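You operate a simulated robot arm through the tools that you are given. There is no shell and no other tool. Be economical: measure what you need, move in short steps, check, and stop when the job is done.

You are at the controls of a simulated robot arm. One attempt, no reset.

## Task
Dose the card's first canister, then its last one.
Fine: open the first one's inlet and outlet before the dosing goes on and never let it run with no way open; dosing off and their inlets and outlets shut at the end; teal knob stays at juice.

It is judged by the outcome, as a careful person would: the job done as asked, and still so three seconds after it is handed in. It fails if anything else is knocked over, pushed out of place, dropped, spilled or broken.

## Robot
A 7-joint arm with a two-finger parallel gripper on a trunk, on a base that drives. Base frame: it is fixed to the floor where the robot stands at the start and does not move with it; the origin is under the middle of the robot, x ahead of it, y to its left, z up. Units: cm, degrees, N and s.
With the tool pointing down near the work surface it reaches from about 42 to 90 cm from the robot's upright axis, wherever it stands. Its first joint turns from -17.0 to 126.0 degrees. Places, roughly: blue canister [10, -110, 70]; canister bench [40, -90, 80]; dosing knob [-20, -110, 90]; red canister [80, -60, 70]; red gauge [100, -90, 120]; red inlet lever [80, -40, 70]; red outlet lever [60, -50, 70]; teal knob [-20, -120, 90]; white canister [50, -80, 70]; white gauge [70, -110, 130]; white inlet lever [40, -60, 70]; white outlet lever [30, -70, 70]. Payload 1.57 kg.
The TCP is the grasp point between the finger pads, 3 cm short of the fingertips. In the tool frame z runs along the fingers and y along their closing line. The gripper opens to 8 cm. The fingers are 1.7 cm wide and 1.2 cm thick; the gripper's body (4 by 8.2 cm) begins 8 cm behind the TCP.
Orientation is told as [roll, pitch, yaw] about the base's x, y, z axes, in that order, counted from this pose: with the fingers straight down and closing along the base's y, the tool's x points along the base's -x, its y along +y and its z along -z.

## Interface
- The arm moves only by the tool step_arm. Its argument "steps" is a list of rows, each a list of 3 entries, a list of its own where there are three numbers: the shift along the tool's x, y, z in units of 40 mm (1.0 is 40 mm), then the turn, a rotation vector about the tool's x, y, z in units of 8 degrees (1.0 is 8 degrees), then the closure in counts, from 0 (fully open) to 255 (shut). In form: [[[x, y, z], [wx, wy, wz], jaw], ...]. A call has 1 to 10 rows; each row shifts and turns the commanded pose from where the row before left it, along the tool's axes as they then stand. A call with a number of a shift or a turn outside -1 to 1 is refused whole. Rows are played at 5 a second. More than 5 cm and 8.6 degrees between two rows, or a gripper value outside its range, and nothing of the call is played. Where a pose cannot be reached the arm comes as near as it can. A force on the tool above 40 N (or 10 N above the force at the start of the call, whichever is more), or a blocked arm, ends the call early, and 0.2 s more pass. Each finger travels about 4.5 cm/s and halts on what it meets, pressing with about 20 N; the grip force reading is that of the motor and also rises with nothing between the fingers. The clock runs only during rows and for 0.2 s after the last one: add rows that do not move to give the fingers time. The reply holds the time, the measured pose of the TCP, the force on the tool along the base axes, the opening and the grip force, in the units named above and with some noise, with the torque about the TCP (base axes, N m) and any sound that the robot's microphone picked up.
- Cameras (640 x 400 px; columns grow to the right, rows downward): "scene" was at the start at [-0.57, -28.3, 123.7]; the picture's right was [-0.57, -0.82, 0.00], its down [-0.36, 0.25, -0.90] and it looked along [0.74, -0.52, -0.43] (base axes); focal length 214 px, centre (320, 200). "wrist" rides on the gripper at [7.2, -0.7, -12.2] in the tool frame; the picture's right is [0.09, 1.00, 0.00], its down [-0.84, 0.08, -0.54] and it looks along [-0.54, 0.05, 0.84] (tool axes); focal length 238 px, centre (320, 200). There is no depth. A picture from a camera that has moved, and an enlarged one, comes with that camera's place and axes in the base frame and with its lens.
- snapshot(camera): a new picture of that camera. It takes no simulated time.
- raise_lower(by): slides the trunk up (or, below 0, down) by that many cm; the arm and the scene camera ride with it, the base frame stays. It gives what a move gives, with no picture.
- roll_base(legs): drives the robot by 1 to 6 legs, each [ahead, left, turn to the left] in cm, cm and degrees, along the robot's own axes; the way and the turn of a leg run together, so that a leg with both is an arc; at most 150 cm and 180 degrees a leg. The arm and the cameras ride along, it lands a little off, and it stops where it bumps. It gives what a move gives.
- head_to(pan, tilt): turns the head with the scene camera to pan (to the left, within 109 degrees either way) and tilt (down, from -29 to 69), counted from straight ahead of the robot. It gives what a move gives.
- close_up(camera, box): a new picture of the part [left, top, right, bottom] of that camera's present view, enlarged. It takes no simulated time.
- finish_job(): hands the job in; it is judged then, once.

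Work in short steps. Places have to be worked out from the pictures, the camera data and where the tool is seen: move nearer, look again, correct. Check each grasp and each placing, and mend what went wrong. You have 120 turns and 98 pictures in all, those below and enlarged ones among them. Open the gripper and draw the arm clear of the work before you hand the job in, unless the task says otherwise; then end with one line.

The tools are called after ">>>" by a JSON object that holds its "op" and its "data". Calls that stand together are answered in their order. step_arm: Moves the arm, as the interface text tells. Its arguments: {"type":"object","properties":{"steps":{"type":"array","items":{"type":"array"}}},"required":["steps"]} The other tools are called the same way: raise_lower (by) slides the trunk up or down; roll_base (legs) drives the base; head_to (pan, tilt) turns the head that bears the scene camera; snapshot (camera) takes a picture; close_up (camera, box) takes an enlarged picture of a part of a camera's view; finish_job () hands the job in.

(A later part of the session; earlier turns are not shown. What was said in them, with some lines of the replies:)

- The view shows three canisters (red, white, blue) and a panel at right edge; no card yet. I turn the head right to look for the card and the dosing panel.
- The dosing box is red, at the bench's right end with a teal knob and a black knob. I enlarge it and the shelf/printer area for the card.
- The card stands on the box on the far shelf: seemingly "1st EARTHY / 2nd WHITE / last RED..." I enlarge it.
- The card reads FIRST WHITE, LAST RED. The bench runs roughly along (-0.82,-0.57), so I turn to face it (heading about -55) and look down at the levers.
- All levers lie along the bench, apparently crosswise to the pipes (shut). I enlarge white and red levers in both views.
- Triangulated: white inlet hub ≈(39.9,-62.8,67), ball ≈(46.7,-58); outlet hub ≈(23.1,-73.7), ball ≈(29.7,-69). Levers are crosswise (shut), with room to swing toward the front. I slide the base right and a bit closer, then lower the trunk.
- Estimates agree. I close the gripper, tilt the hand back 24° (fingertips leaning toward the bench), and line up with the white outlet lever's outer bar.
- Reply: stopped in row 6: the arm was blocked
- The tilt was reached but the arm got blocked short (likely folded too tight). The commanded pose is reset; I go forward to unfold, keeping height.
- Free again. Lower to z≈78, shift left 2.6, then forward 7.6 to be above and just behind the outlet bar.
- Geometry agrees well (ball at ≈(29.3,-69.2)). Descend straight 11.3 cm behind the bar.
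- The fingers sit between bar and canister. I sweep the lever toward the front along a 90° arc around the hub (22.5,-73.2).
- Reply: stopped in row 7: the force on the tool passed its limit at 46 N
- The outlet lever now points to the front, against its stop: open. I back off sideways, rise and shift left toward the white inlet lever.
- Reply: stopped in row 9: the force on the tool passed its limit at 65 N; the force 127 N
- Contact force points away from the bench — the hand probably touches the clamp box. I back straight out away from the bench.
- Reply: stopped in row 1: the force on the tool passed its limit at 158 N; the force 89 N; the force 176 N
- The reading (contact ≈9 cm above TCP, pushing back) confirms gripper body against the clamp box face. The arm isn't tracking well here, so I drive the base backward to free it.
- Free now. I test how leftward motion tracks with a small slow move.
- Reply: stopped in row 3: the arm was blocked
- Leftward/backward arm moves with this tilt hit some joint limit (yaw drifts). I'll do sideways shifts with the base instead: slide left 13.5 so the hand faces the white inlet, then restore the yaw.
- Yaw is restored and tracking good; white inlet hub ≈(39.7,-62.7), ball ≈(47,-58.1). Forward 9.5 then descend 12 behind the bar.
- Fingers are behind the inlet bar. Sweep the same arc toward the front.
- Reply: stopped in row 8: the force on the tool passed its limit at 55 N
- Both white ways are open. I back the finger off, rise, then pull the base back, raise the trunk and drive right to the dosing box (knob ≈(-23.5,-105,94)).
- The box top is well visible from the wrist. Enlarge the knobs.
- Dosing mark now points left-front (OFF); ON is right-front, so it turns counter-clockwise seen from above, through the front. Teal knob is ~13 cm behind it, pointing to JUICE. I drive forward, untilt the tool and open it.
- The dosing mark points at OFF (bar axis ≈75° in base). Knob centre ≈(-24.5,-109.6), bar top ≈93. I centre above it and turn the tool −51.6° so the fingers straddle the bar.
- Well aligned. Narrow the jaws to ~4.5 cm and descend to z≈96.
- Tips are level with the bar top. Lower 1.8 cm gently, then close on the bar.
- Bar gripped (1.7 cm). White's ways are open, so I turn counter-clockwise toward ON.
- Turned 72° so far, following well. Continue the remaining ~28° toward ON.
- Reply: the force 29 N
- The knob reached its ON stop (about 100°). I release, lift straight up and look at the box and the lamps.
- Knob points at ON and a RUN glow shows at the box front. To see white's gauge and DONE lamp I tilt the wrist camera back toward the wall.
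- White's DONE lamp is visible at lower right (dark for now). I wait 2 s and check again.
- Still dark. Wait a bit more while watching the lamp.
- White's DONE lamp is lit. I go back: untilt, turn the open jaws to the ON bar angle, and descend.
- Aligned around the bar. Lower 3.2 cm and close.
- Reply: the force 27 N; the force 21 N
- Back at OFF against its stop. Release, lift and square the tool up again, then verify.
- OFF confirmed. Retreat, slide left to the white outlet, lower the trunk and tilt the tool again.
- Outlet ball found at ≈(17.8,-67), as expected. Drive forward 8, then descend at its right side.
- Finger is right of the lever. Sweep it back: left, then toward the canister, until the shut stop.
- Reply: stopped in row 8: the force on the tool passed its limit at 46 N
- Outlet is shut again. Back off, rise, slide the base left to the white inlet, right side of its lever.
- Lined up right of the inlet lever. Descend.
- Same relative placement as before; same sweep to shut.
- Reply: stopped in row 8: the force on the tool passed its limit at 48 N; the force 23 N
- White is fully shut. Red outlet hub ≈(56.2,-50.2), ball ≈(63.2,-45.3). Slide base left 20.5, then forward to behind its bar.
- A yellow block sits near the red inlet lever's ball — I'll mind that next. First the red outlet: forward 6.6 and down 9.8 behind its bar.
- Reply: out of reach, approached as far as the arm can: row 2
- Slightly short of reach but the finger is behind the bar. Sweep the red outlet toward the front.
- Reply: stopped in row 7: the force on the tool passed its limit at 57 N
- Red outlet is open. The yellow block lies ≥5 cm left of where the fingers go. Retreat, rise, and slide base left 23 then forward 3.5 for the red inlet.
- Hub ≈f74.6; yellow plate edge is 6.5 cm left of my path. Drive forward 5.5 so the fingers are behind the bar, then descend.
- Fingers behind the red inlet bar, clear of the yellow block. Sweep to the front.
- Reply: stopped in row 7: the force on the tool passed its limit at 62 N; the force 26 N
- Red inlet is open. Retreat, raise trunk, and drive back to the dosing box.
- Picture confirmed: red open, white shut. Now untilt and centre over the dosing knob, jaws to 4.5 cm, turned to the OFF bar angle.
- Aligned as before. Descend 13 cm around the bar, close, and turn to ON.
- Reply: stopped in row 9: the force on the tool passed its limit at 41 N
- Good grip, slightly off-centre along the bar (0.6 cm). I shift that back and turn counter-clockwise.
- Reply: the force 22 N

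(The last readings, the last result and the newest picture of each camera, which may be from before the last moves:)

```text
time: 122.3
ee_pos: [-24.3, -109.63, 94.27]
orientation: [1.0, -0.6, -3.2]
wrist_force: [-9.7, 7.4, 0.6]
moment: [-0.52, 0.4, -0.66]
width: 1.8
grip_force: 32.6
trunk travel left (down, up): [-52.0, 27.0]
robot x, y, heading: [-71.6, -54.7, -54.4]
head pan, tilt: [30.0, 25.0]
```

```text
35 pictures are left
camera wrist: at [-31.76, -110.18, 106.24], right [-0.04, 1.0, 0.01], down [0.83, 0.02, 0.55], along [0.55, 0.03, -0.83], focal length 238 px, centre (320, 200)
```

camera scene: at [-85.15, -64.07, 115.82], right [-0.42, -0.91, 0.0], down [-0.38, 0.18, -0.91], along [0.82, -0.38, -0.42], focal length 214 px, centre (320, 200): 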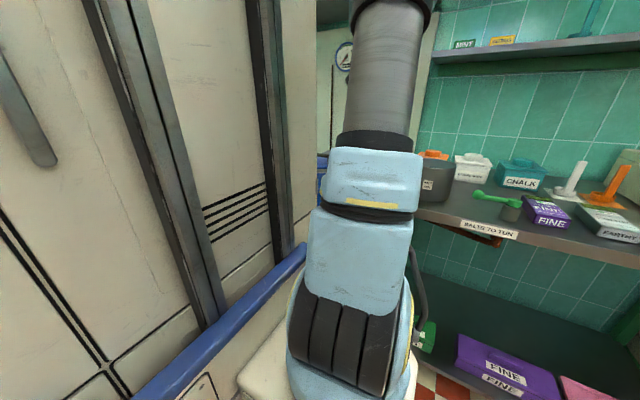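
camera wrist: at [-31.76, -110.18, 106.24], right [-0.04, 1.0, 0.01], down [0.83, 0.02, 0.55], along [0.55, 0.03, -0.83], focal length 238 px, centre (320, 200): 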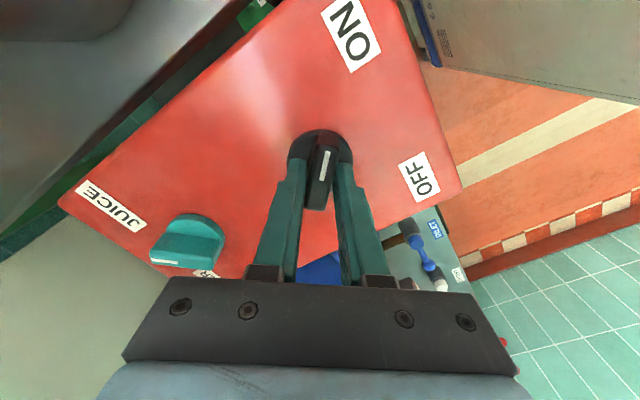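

ON reached. Release, lift, yaw to about -42 and tilt to view red's DONE lamp.

>>> {"op": "step_arm", "data": {"steps": [[[0, 0, 0], [0, 0, 0], 111], [[0, 0, 0], [0, 0, 0], 111], [[0, 0, -0.9], [0, 0, 0], 111], [[0, 0, -0.9], [0, 0, 0.98], 111], [[0, 0, -0.9], [0, 0, 0.98], 111], [[0, 0, -0.5], [0, 0, 0.98], 111], [[0, 0, 0], [0, 0, 0.98], 111], [[0, 0, 0], [0, 0, 0.98], 111], [[0, 0, 0], [0, -1, 0], 111], [[0, 0, 0], [0, -1, 0], 111]]}}

>>> {"op": "step_arm", "data": {"steps": [[[0, 0, 0], [0, -1, 0], 111], [[0, 0, 0], [0, 0, 0], 111]]}}

>>> {"op": "snapshot", "data": {"camera": "wrist"}}

```text
time: 124.5
ee_pos: [-24.41, -109.72, 106.95]
orientation: [1.0, -15.9, -42.7]
wrist_force: [0.6, -0.6, -0.4]
moment: [0.02, -0.04, -0.02]
width: 4.51
grip_force: 0.1
trunk travel left (down, up): [-52.0, 27.0]
robot x, y, heading: [-71.57, -55.18, -54.3]
head pan, tilt: [30.0, 25.0]
```

```text
time: 125.1
ee_pos: [-24.41, -109.78, 106.77]
orientation: [1.2, -23.8, -43.0]
wrist_force: [0.6, -0.5, 0.0]
moment: [0.01, -0.02, 0.01]
width: 4.56
grip_force: 0.0
trunk travel left (down, up): [-52.0, 27.0]
robot x, y, heading: [-71.79, -54.69, -54.3]
head pan, tilt: [30.0, 25.0]
```

```text
34 pictures are left
camera wrist: at [-33.58, -102.64, 115.04], right [0.61, 0.79, -0.02], down [0.44, -0.32, 0.84], along [0.66, -0.52, -0.55], focal length 238 px, centre (320, 200)
```

wrist: 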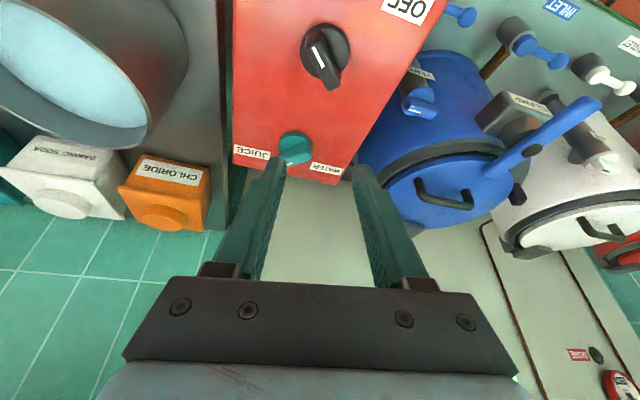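

Red's DONE lamp (596,353) is visible and dark. Wait about 4 s.

>>> {"op": "step_arm", "data": {"steps": [[[0, 0, 0], [0, 0, 0], 111], [[0, 0, 0], [0, 0, 0], 111], [[0, 0, 0], [0, 0, 0], 111], [[0, 0, 0], [0, 0, 0], 111], [[0, 0, 0], [0, 0, 0], 111], [[0, 0, 0], [0, 0, 0], 111], [[0, 0, 0], [0, 0, 0], 111], [[0, 0, 0], [0, 0, 0], 111], [[0, 0, 0], [0, 0, 0], 111], [[0, 0, 0], [0, 0, 0], 111]]}}

>>> {"op": "close_up", "data": {"camera": "wrist", "box": [480, 300, 640, 400]}}

>>> {"op": "step_arm", "data": {"steps": [[[0, 0, 0], [0, 0, 0], 111], [[0, 0, 0], [0, 0, 0], 111], [[0, 0, 0], [0, 0, 0], 111], [[0, 0, 0], [0, 0, 0], 111], [[0, 0, 0], [0, 0, 0], 111], [[0, 0, 0], [0, 0, 0], 111], [[0, 0, 0], [0, 0, 0], 111]]}}

>>> {"op": "close_up", "data": {"camera": "wrist", "box": [480, 300, 640, 400]}}

```text
time: 127.3
ee_pos: [-24.4, -109.7, 106.85]
orientation: [1.2, -23.9, -43.0]
wrist_force: [-0.3, -0.4, -0.5]
moment: [-0.02, 0.02, -0.02]
width: 4.52
grip_force: 0.0
trunk travel left (down, up): [-52.0, 27.0]
robot x, y, heading: [-71.7, -55.49, -54.7]
head pan, tilt: [30.0, 25.0]
```

```text
4.00 times, centred on (560, 350) of wrist
camera zoom: at [-33.58, -102.63, 115.07], right [0.61, 0.79, -0.02], down [0.45, -0.32, 0.83], along [0.66, -0.52, -0.55], focal length 953 px, centre (-640, -400)
```

zoom: 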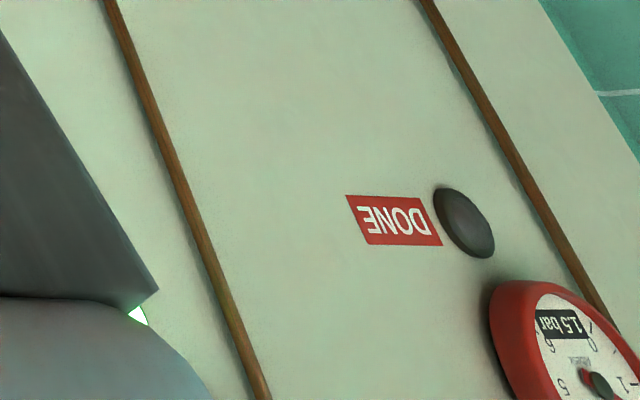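

```text
time: 128.9
ee_pos: [-24.38, -109.67, 106.89]
orientation: [1.2, -23.8, -43.0]
wrist_force: [0.1, -0.8, -0.5]
moment: [-0.03, 0.0, -0.05]
width: 4.51
grip_force: 0.1
trunk travel left (down, up): [-52.0, 27.0]
robot x, y, heading: [-71.64, -54.6, -54.4]
head pan, tilt: [30.0, 25.0]
```

```text
4.00 times, centred on (560, 350) of wrist
camera zoom: at [-33.58, -102.63, 115.07], right [0.61, 0.79, -0.02], down [0.45, -0.32, 0.83], along [0.66, -0.52, -0.55], focal length 953 px, centre (-640, -400)
```

zoom: 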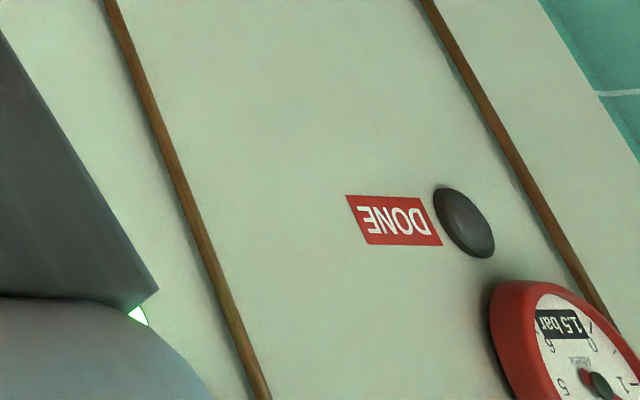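

Not yet lit. Wait another second or so at a time.

>>> {"op": "step_arm", "data": {"steps": [[[0, 0, 0], [0, 0, 0], 111], [[0, 0, 0], [0, 0, 0], 111], [[0, 0, 0], [0, 0, 0], 111], [[0, 0, 0], [0, 0, 0], 111], [[0, 0, 0], [0, 0, 0], 111]]}}

>>> {"op": "close_up", "data": {"camera": "wrist", "box": [480, 300, 640, 400]}}

```text
time: 130.1
ee_pos: [-24.43, -109.74, 106.89]
orientation: [1.1, -23.8, -43.0]
wrist_force: [0.1, 0.2, -0.5]
moment: [0.01, 0.01, 0.03]
width: 4.54
grip_force: 0.1
trunk travel left (down, up): [-52.0, 27.0]
robot x, y, heading: [-71.91, -54.91, -54.4]
head pan, tilt: [30.0, 25.0]
```

```text
4.00 times, centred on (560, 350) of wrist
camera zoom: at [-33.58, -102.63, 115.07], right [0.61, 0.79, -0.02], down [0.45, -0.32, 0.83], along [0.66, -0.52, -0.55], focal length 953 px, centre (-640, -400)
```

zoom: 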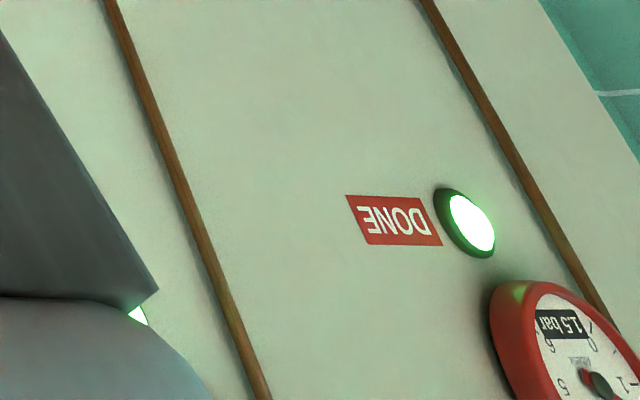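

Red is DONE. Back to the knob to switch OFF.

>>> {"op": "step_arm", "data": {"steps": [[[0, 0, 0], [0, 1, 0], 111], [[0, 0, 0], [0, 1, 0], 111], [[0, 0, 0], [0, 1, 0], 111], [[0, 0, 0.25], [0, 0, -0.93], 111], [[0, 0, 0.25], [0, 0, -0.93], 111], [[0, 0, 0.25], [0, 0, -0.93], 111], [[0, 0, 0.25], [0, 0, -0.93], 111], [[0, 0, 0.25], [0, 0, -0.93], 111], [[0, 0, 0.9], [0, 0, 0], 111], [[0, 0, 0.2], [0, 0, 0], 111]]}}

>>> {"op": "snapshot", "data": {"camera": "wrist"}}

```text
time: 132.3
ee_pos: [-24.29, -109.66, 97.47]
orientation: [1.0, -0.5, -5.2]
wrist_force: [-0.1, -1.0, -0.2]
moment: [-0.01, 0.0, 0.0]
width: 4.51
grip_force: 0.1
trunk travel left (down, up): [-52.0, 27.0]
robot x, y, heading: [-71.41, -54.9, -54.7]
head pan, tilt: [30.0, 25.0]
```

```text
30 pictures are left
camera wrist: at [-31.72, -109.85, 109.56], right [0.0, 1.0, 0.02], down [0.83, -0.01, 0.55], along [0.55, 0.01, -0.83], focal length 238 px, centre (320, 200)
```

wrist: 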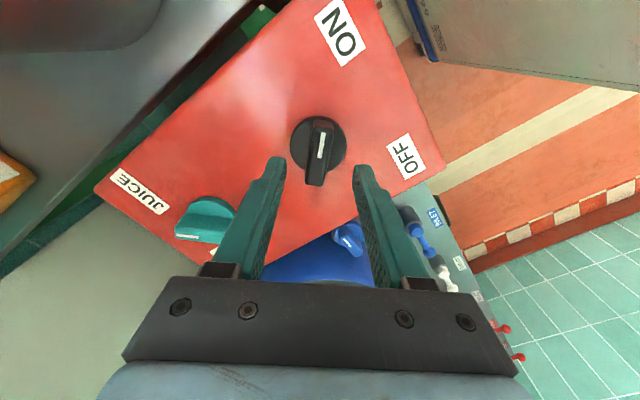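

Aligned. Lower, grip, and turn clockwise to OFF.

>>> {"op": "step_arm", "data": {"steps": [[[0, 0, 0.4], [0, 0, 0], 111], [[0, 0, 0.4], [0, 0, 0], 111], [[0, 0, 0], [0, 0, 0], 255], [[0, 0, 0], [0, 0, 0], 255], [[0, 0, 0], [0, 0, 0], 255], [[0, 0, 0], [0, 0, 0], 255]]}}

>>> {"op": "step_arm", "data": {"steps": [[[0, 0, 0], [0, 0, 1], 255], [[0, 0, 0], [0, 0, 1], 255], [[0, 0, 0], [0, 0, 1], 255], [[0, 0, 0], [0, 0, 1], 255], [[0, 0, 0], [0, 0, 1], 255], [[0, 0, 0], [0, 0, 1], 255], [[0, 0, 0], [0, 0, 1], 255], [[0, 0, 0], [0, 0, 1], 255], [[0, 0, 0], [0, 0, 1], 255], [[0, 0, 0], [0, 0, 1], 255]]}}

>>> {"op": "step_arm", "data": {"steps": [[[0, 0, 0], [0, 0, 1], 255], [[0, 0, 0], [0, 0, 1], 255], [[0, 0, 0], [0, 0, 0.6], 255], [[0, 0, 0], [0, 0, 0], 255]]}}

>>> {"op": "step_arm", "data": {"steps": [[[0, 0, 0], [0, 0, 0], 111], [[0, 0, 0], [0, 0, 0], 111], [[0, 0, -0.9], [0, 0, 0], 111], [[0, 0, -0.9], [0, 0, -0.94], 255], [[0, 0, -0.9], [0, 0, -0.94], 255], [[0, 0, -0.9], [0, 0, -0.94], 255], [[0, 0, 0], [0, 0, -0.94], 255], [[0, 0, 0], [0, 0, -0.94], 255], [[0, 0, 0], [0, 0, -0.94], 255], [[0, 0, 0], [0, 0, -0.94], 255]]}}

>>> {"op": "snapshot", "data": {"camera": "wrist"}}

```text
time: 133.7
ee_pos: [-24.2, -109.85, 94.24]
orientation: [1.0, -0.5, -5.3]
wrist_force: [2.5, -9.2, -2.6]
moment: [-0.93, -0.36, -0.38]
width: 1.73
grip_force: 32.9
trunk travel left (down, up): [-52.0, 27.0]
robot x, y, heading: [-71.88, -54.79, -54.7]
head pan, tilt: [30.0, 25.0]
```

```text
time: 135.9
ee_pos: [-24.42, -109.83, 94.18]
orientation: [0.6, 0.9, -85.5]
wrist_force: [-4.2, -19.2, 3.1]
moment: [-0.88, 0.73, -0.02]
width: 1.6
grip_force: 31.4
trunk travel left (down, up): [-52.0, 27.0]
robot x, y, heading: [-71.64, -55.09, -54.3]
head pan, tilt: [30.0, 25.0]
```

```text
time: 136.9
ee_pos: [-24.43, -109.79, 94.23]
orientation: [0.3, 1.1, -106.2]
wrist_force: [-13.5, -15.7, 5.3]
moment: [-0.36, 0.78, 0.69]
width: 1.71
grip_force: 32.1
trunk travel left (down, up): [-52.0, 27.0]
robot x, y, heading: [-71.93, -55.23, -54.5]
head pan, tilt: [30.0, 25.0]
```

```text
time: 139.1
ee_pos: [-24.35, -109.92, 108.81]
orientation: [1.1, 0.5, -53.3]
wrist_force: [-0.4, 0.0, 0.1]
moment: [0.04, 0.0, 0.01]
width: 0.02
grip_force: 20.4
trunk travel left (down, up): [-52.0, 27.0]
robot x, y, heading: [-72.08, -55.2, -54.5]
head pan, tilt: [30.0, 25.0]
```

```text
29 pictures are left
camera wrist: at [-29.51, -104.8, 120.98], right [0.74, 0.67, 0.02], down [0.56, -0.63, 0.54], along [0.37, -0.39, -0.84], focal length 238 px, centre (320, 200)
```

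wrist: 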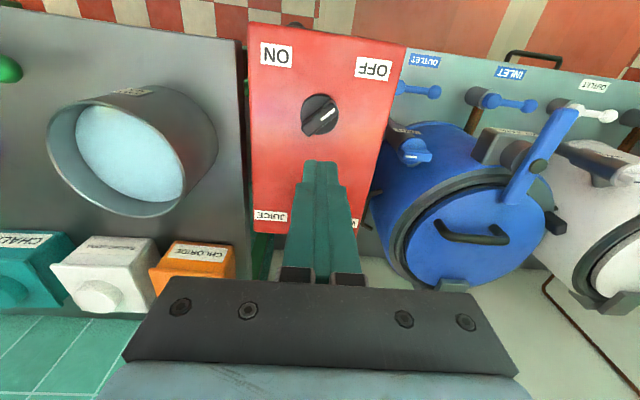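

OFF. Now retreat and go to the red outlet to shut it.

>>> {"op": "roll_base", "data": {"legs": [[-17, 0, 0], [0, 97, 0]]}}

>>> {"op": "raise_lower", "data": {"by": -32}}

>>> {"op": "step_arm", "data": {"steps": [[[0, 0, 0], [0, -1, 0], 255], [[0, 0, 0], [0, -1, 0], 255], [[0, 0, 0], [0, -0.9, 0], 255], [[0, 0, 0], [0, 0, 0], 255]]}}

>>> {"op": "snapshot", "data": {"camera": "wrist"}}

```text
time: 145.2
ee_pos: [45.8, -38.1, 108.73]
orientation: [1.1, 0.4, -52.7]
wrist_force: [-0.2, 0.9, 1.0]
moment: [-0.01, 0.0, -0.01]
width: 0.01
grip_force: 20.1
trunk travel left (down, up): [-52.0, 27.0]
robot x, y, heading: [-1.52, 16.29, -53.7]
head pan, tilt: [30.0, 25.0]
```

```text
time: 148.4
ee_pos: [45.83, -38.22, 76.82]
orientation: [1.0, 0.4, -52.7]
wrist_force: [-0.2, 0.4, 0.9]
moment: [0.0, 0.0, 0.03]
width: 0.02
grip_force: 20.1
trunk travel left (down, up): [-20.0, 59.0]
robot x, y, heading: [-2.26, 15.94, -53.6]
head pan, tilt: [30.0, 25.0]
```

```text
time: 149.4
ee_pos: [45.7, -38.13, 76.78]
orientation: [1.1, -22.9, -53.1]
wrist_force: [-0.7, 0.3, 0.2]
moment: [-0.01, -0.02, -0.02]
width: 0.0
grip_force: 20.0
trunk travel left (down, up): [-20.0, 59.0]
robot x, y, heading: [-2.46, 16.18, -53.9]
head pan, tilt: [30.0, 25.0]
```

```text
28 pictures are left
camera wrist: at [38.17, -29.62, 85.19], right [0.74, 0.67, -0.02], down [0.39, -0.41, 0.83], along [0.55, -0.62, -0.56], focal length 238 px, centre (320, 200)
```

wrist: 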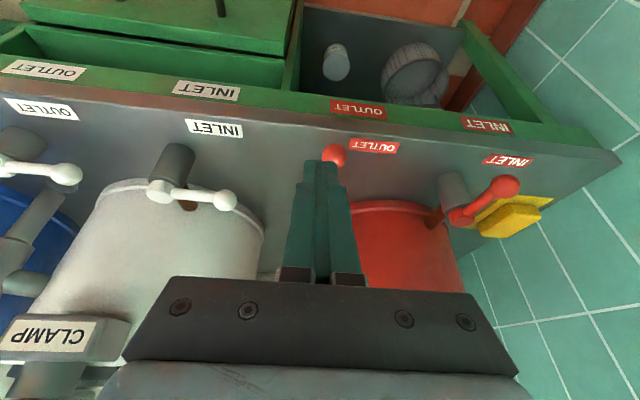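

Drive forward 9.5 and right 1.2, then descend right of the red outlet lever.

>>> {"op": "roll_base", "data": {"legs": [[9.5, -1.2, 0]]}}

>>> {"op": "step_arm", "data": {"steps": [[[0.325, 0, 0.75], [0, 0, 0], 255], [[0.325, 0, 0.75], [0, 0, 0], 255], [[0.325, 0, 0.75], [0, 0, 0], 255], [[0, 0, 0], [0, 0, 0], 255]]}}

>>> {"op": "snapshot", "data": {"camera": "wrist"}}

```text
time: 150.6
ee_pos: [50.38, -46.73, 76.89]
orientation: [1.2, -22.8, -53.1]
wrist_force: [-0.4, -0.7, 0.7]
moment: [-0.02, 0.0, 0.0]
width: 0.01
grip_force: 19.9
trunk travel left (down, up): [-20.0, 59.0]
robot x, y, heading: [2.28, 7.86, -53.9]
head pan, tilt: [30.0, 25.0]
```

```text
time: 151.6
ee_pos: [50.7, -46.42, 67.05]
orientation: [1.1, -22.8, -53.2]
wrist_force: [0.4, 0.5, 0.2]
moment: [-0.04, 0.02, -0.05]
width: 0.01
grip_force: 19.4
trunk travel left (down, up): [-20.0, 59.0]
robot x, y, heading: [2.1, 7.68, -53.7]
head pan, tilt: [30.0, 25.0]
```

```text
27 pictures are left
camera wrist: at [43.06, -37.95, 75.4], right [0.74, 0.67, -0.02], down [0.39, -0.41, 0.83], along [0.55, -0.62, -0.56], focal length 238 px, centre (320, 200)
```

wrist: 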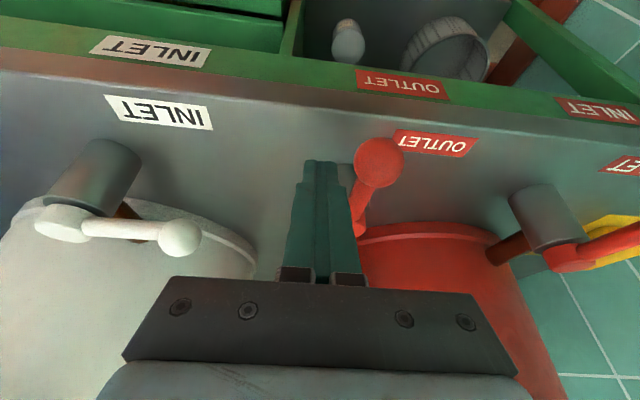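

Placement matches earlier. Sweep to shut, then retreat and rise.

>>> {"op": "step_arm", "data": {"steps": [[[-0.03, 0.35, 0.013], [0, 0, 0], 255], [[0.044, 0.412, -0.019], [0, 0, 0], 255], [[-0.055, 0.415, 0.024], [0, 0, 0], 255], [[-0.154, 0.38, 0.066], [0, 0, 0], 255], [[-0.239, 0.328, 0.103], [0, 0, 0], 255], [[-0.308, 0.25, 0.133], [0, 0, 0], 255], [[-0.356, 0.152, 0.153], [0, 0, 0], 255], [[-0.115, 0.012, 0.05], [0, 0, 0], 255]]}}

>>> {"op": "snapshot", "data": {"camera": "wrist"}}

>>> {"op": "step_arm", "data": {"steps": [[[0.37, 0, -0.16], [0, 0, 0], 255], [[0.37, 0, -0.16], [0, 0, 0], 255], [[-0.325, 0, -0.75], [0, 0, 0], 255], [[-0.325, 0, -0.75], [0, 0, 0], 255], [[-0.325, 0, -0.75], [0, 0, 0], 255], [[0, 0, 0], [0, 0, 0], 255]]}}

```text
time: 153.4
ee_pos: [60.72, -44.76, 66.99]
orientation: [0.8, -22.1, -52.9]
wrist_force: [-8.3, 6.3, 1.1]
moment: [0.11, 0.17, -0.06]
width: 0.0
grip_force: 20.1
trunk travel left (down, up): [-20.0, 59.0]
robot x, y, heading: [2.39, 7.86, -53.9]
head pan, tilt: [30.0, 25.0]
stopped in row 8: the force on the tool passed its limit at 41 N (the readings are from after the stop); the commanded pose is now the measured one
```

```text
26 pictures are left
camera wrist: at [53.3, -36.31, 75.44], right [0.74, 0.67, -0.02], down [0.4, -0.41, 0.82], along [0.54, -0.61, -0.58], focal length 238 px, centre (320, 200)
```

wrist: 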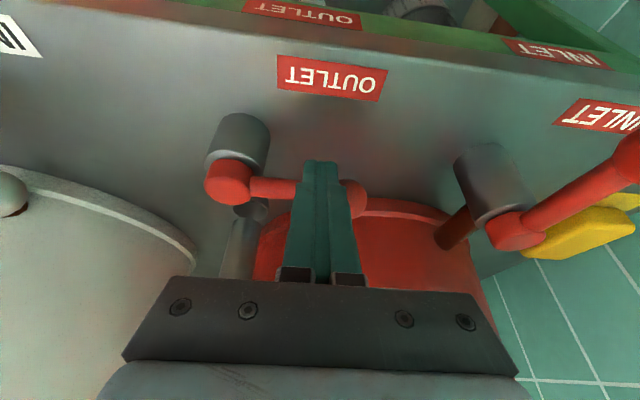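

```text
time: 154.8
ee_pos: [58.8, -42.73, 76.74]
orientation: [0.9, -22.1, -53.0]
wrist_force: [0.7, -0.1, 0.5]
moment: [-0.01, -0.02, -0.01]
width: 0.0
grip_force: 19.9
trunk travel left (down, up): [-20.0, 59.0]
robot x, y, heading: [2.4, 7.96, -53.8]
head pan, tilt: [30.0, 25.0]
```

Red outlet shut. Slide left 11.3 to the red inlet's right side.

>>> {"op": "roll_base", "data": {"legs": [[-1, 0, 0], [0, 11.2, 0]]}}

>>> {"op": "snapshot", "data": {"camera": "wrist"}}

```text
time: 156.4
ee_pos: [67.2, -35.14, 76.71]
orientation: [0.9, -22.0, -53.1]
wrist_force: [-0.5, -0.9, 0.5]
moment: [0.01, -0.01, -0.02]
width: 0.0
grip_force: 20.0
trunk travel left (down, up): [-20.0, 59.0]
robot x, y, heading: [10.86, 15.17, -54.1]
head pan, tilt: [30.0, 25.0]
```

```text
25 pictures are left
camera wrist: at [59.76, -26.79, 85.25], right [0.74, 0.67, -0.02], down [0.4, -0.41, 0.82], along [0.54, -0.62, -0.57], focal length 238 px, centre (320, 200)
```

wrist: 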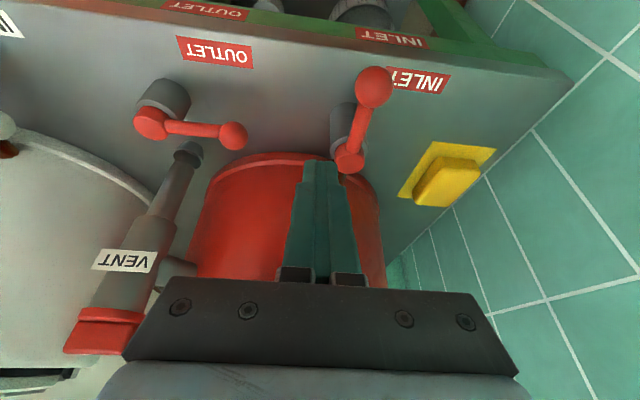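

Descend beside the red inlet lever.

>>> {"op": "step_arm", "data": {"steps": [[[0.25, 0, 0.771], [0, 0, 0], 255], [[0.25, 0, 0.771], [0, 0, 0], 255], [[0.25, 0, 0.771], [0, 0, 0], 255], [[0, 0, 0], [0, 0, 0], 255]]}}

>>> {"op": "snapshot", "data": {"camera": "wrist"}}

```text
time: 157.4
ee_pos: [67.65, -35.52, 67.12]
orientation: [0.9, -22.2, -53.0]
wrist_force: [-1.2, -0.9, 0.4]
moment: [-0.02, -0.02, 0.01]
width: 0.0
grip_force: 19.8
trunk travel left (down, up): [-20.0, 59.0]
robot x, y, heading: [11.13, 15.01, -53.7]
head pan, tilt: [30.0, 25.0]
```

```text
24 pictures are left
camera wrist: at [60.09, -27.09, 75.71], right [0.74, 0.67, -0.02], down [0.4, -0.41, 0.82], along [0.54, -0.62, -0.57], focal length 238 px, centre (320, 200)
```

wrist: 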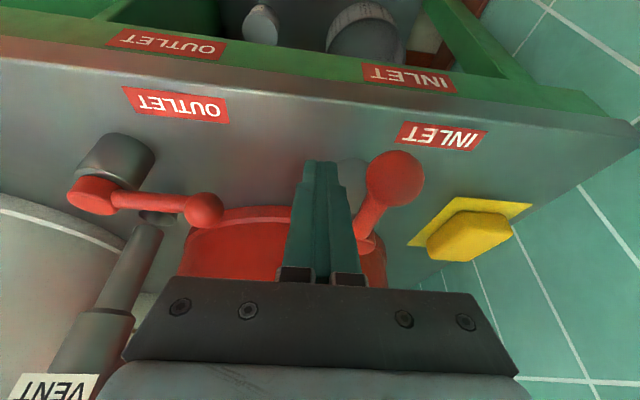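

Same sweep to shut the red inlet.

>>> {"op": "step_arm", "data": {"steps": [[[-0.03, 0.42, 0.013], [0, 0, 0], 255], [[0.044, 0.412, -0.019], [0, 0, 0], 255], [[-0.055, 0.415, 0.024], [0, 0, 0], 255], [[-0.154, 0.38, 0.066], [0, 0, 0], 255], [[-0.239, 0.328, 0.103], [0, 0, 0], 255], [[-0.308, 0.25, 0.133], [0, 0, 0], 255], [[-0.356, 0.152, 0.153], [0, 0, 0], 255], [[-0.115, 0.012, 0.05], [0, 0, 0], 255]]}}

>>> {"op": "snapshot", "data": {"camera": "wrist"}}

```text
time: 159.1
ee_pos: [78.16, -33.61, 67.16]
orientation: [0.4, -21.4, -52.8]
wrist_force: [-11.9, 5.0, 3.1]
moment: [0.03, -0.04, 0.0]
width: 0.01
grip_force: 19.7
trunk travel left (down, up): [-20.0, 59.0]
robot x, y, heading: [10.95, 15.15, -54.1]
head pan, tilt: [30.0, 25.0]
stopped in row 8: the force on the tool passed its limit at 49 N (the readings are from after the stop); the commanded pose is now the measured one
```

```text
23 pictures are left
camera wrist: at [70.67, -25.17, 75.84], right [0.74, 0.67, -0.03], down [0.41, -0.42, 0.81], along [0.53, -0.61, -0.59], focal length 238 px, centre (320, 200)
```

wrist: 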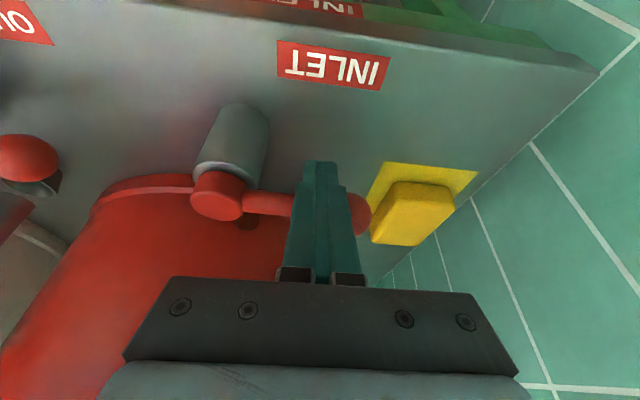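

Red inlet shut. Retreat, rise, back off, open the gripper, and take a final overview.

>>> {"op": "step_arm", "data": {"steps": [[[0.37, 0, -0.16], [0, 0, 0], 255], [[0.37, 0, -0.16], [0, 0, 0], 255], [[-0.325, 0, -0.75], [0, 0, 0], 255], [[-0.325, 0, -0.75], [0, 0, 0], 255], [[-0.325, 0, -0.75], [0, 0, 0], 255], [[0, 0, 0], [0, 0, 0], 255]]}}

>>> {"op": "roll_base", "data": {"legs": [[-18, 0, 0], [0, -40, 0]]}}

>>> {"op": "raise_lower", "data": {"by": 40}}

>>> {"op": "step_arm", "data": {"steps": [[[0, 0, 0], [0, 0, 0], 0], [[0, 0, 0], [0, 0, 0], 0], [[0, 0, 0], [0, 0, 0], 0], [[0, 0, 0], [0, 0, 0], 0], [[0, 0, 0], [0, 0, 0], 0]]}}

>>> {"op": "snapshot", "data": {"camera": "wrist"}}

>>> {"op": "head_to", "data": {"pan": -10, "tilt": 25}}

>>> {"op": "snapshot", "data": {"camera": "scene"}}

```text
time: 160.5
ee_pos: [76.28, -31.46, 77.19]
orientation: [0.7, -21.5, -52.8]
wrist_force: [0.6, -0.3, 0.5]
moment: [0.0, -0.01, 0.0]
width: 0.0
grip_force: 20.0
trunk travel left (down, up): [-20.0, 59.0]
robot x, y, heading: [11.0, 15.18, -53.7]
head pan, tilt: [30.0, 25.0]
```

```text
time: 164.1
ee_pos: [34.19, -40.4, 77.23]
orientation: [0.6, -21.5, -52.6]
wrist_force: [0.7, -0.2, 0.1]
moment: [0.01, 0.01, -0.02]
width: 0.0
grip_force: 20.1
trunk travel left (down, up): [-20.0, 59.0]
robot x, y, heading: [-31.41, 5.8, -53.7]
head pan, tilt: [30.0, 25.0]
```

```text
time: 167.9
ee_pos: [34.23, -40.45, 117.23]
orientation: [0.6, -21.5, -52.6]
wrist_force: [0.3, 0.6, -0.1]
moment: [0.0, 0.02, 0.0]
width: 0.0
grip_force: 20.0
trunk travel left (down, up): [-60.0, 19.0]
robot x, y, heading: [-31.44, 5.94, -53.7]
head pan, tilt: [30.0, 25.0]
```

```text
time: 169.1
ee_pos: [34.18, -40.43, 117.24]
orientation: [0.6, -21.5, -52.6]
wrist_force: [0.9, -0.3, 1.1]
moment: [0.0, 0.02, -0.02]
width: 8.02
grip_force: 0.0
trunk travel left (down, up): [-60.0, 19.0]
robot x, y, heading: [-31.56, 6.15, -53.5]
head pan, tilt: [30.0, 25.0]
```

```text
22 pictures are left
camera wrist: at [26.7, -32.07, 125.91], right [0.74, 0.68, -0.02], down [0.41, -0.42, 0.81], along [0.54, -0.61, -0.58], focal length 238 px, centre (320, 200)
```

wrist: 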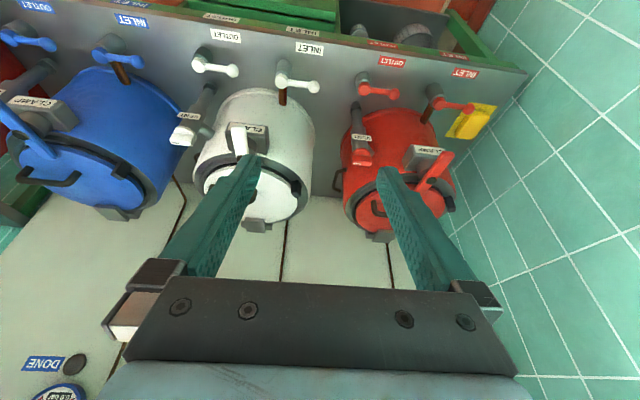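

```text
time: 170.2
ee_pos: [34.12, -40.36, 117.11]
orientation: [0.7, -21.5, -52.6]
wrist_force: [0.5, -0.7, 0.6]
moment: [0.0, -0.01, -0.01]
width: 8.0
grip_force: 0.0
trunk travel left (down, up): [-60.0, 19.0]
robot x, y, heading: [-31.5, 5.75, -53.8]
head pan, tilt: [-10.0, 25.0]
```

```text
21 pictures are left
camera scene: at [-50.73, -9.55, 123.82], right [-0.9, -0.45, 0.0], down [-0.19, 0.38, -0.91], along [0.4, -0.81, -0.42], focal length 214 px, centre (320, 200)
```

scene: 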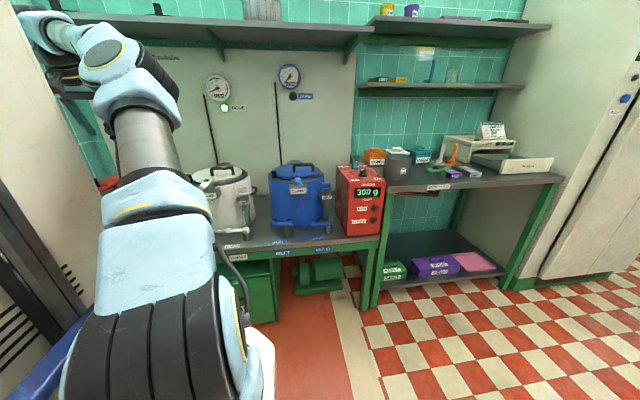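

Overview looks right; I enlarge the levers and the box for the final check.

>>> {"op": "close_up", "data": {"camera": "wrist", "box": [170, 20, 500, 226]}}

>>> {"op": "close_up", "data": {"camera": "scene", "box": [190, 155, 400, 270]}}

```text
1.94 times, centred on (335, 123) of wrist
camera zoom: at [26.7, -32.07, 125.91], right [0.74, 0.68, -0.02], down [0.41, -0.42, 0.81], along [0.54, -0.61, -0.58], focal length 462 px, centre (291, 349)
```

zoom: 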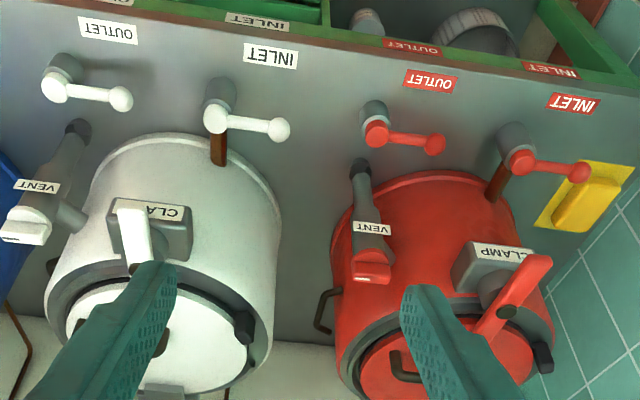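

```text
3.05 times, centred on (295, 212) of scene
camera zoom: at [-50.73, -9.55, 123.82], right [-0.9, -0.45, 0.0], down [-0.19, 0.38, -0.91], along [0.4, -0.81, -0.42], focal length 654 px, centre (396, 162)
```

zoom: 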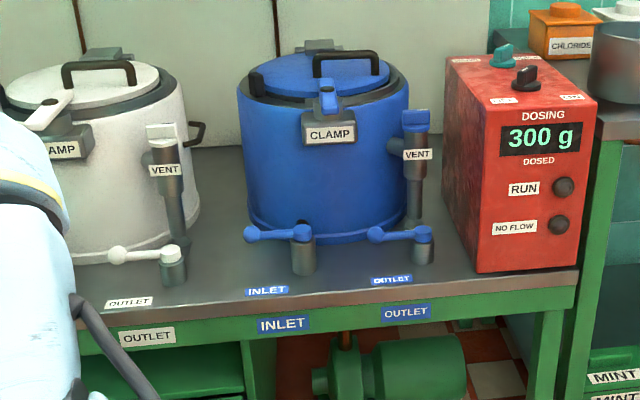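

White and red have both been dosed: each DONE lamp lit, and the box reads 300 g. The knob is at OFF, all four levers are shut, teal is at juice, and the gripper is open and clear of the bench, so I hand in.

>>> {"op": "finish_job", "data": {}}

```text
The job is handed in.
```

I dosed the white canister (the card's first) and then the red one (its last). Both DONE lamps lit, the dosing knob is OFF, their inlets and outlets are shut, and the teal knob is still at juice. While I was opening the white canister's valves, before any dosing, the hand pressed hard against its clamp box; the clamp looks unmoved in the final pictures.
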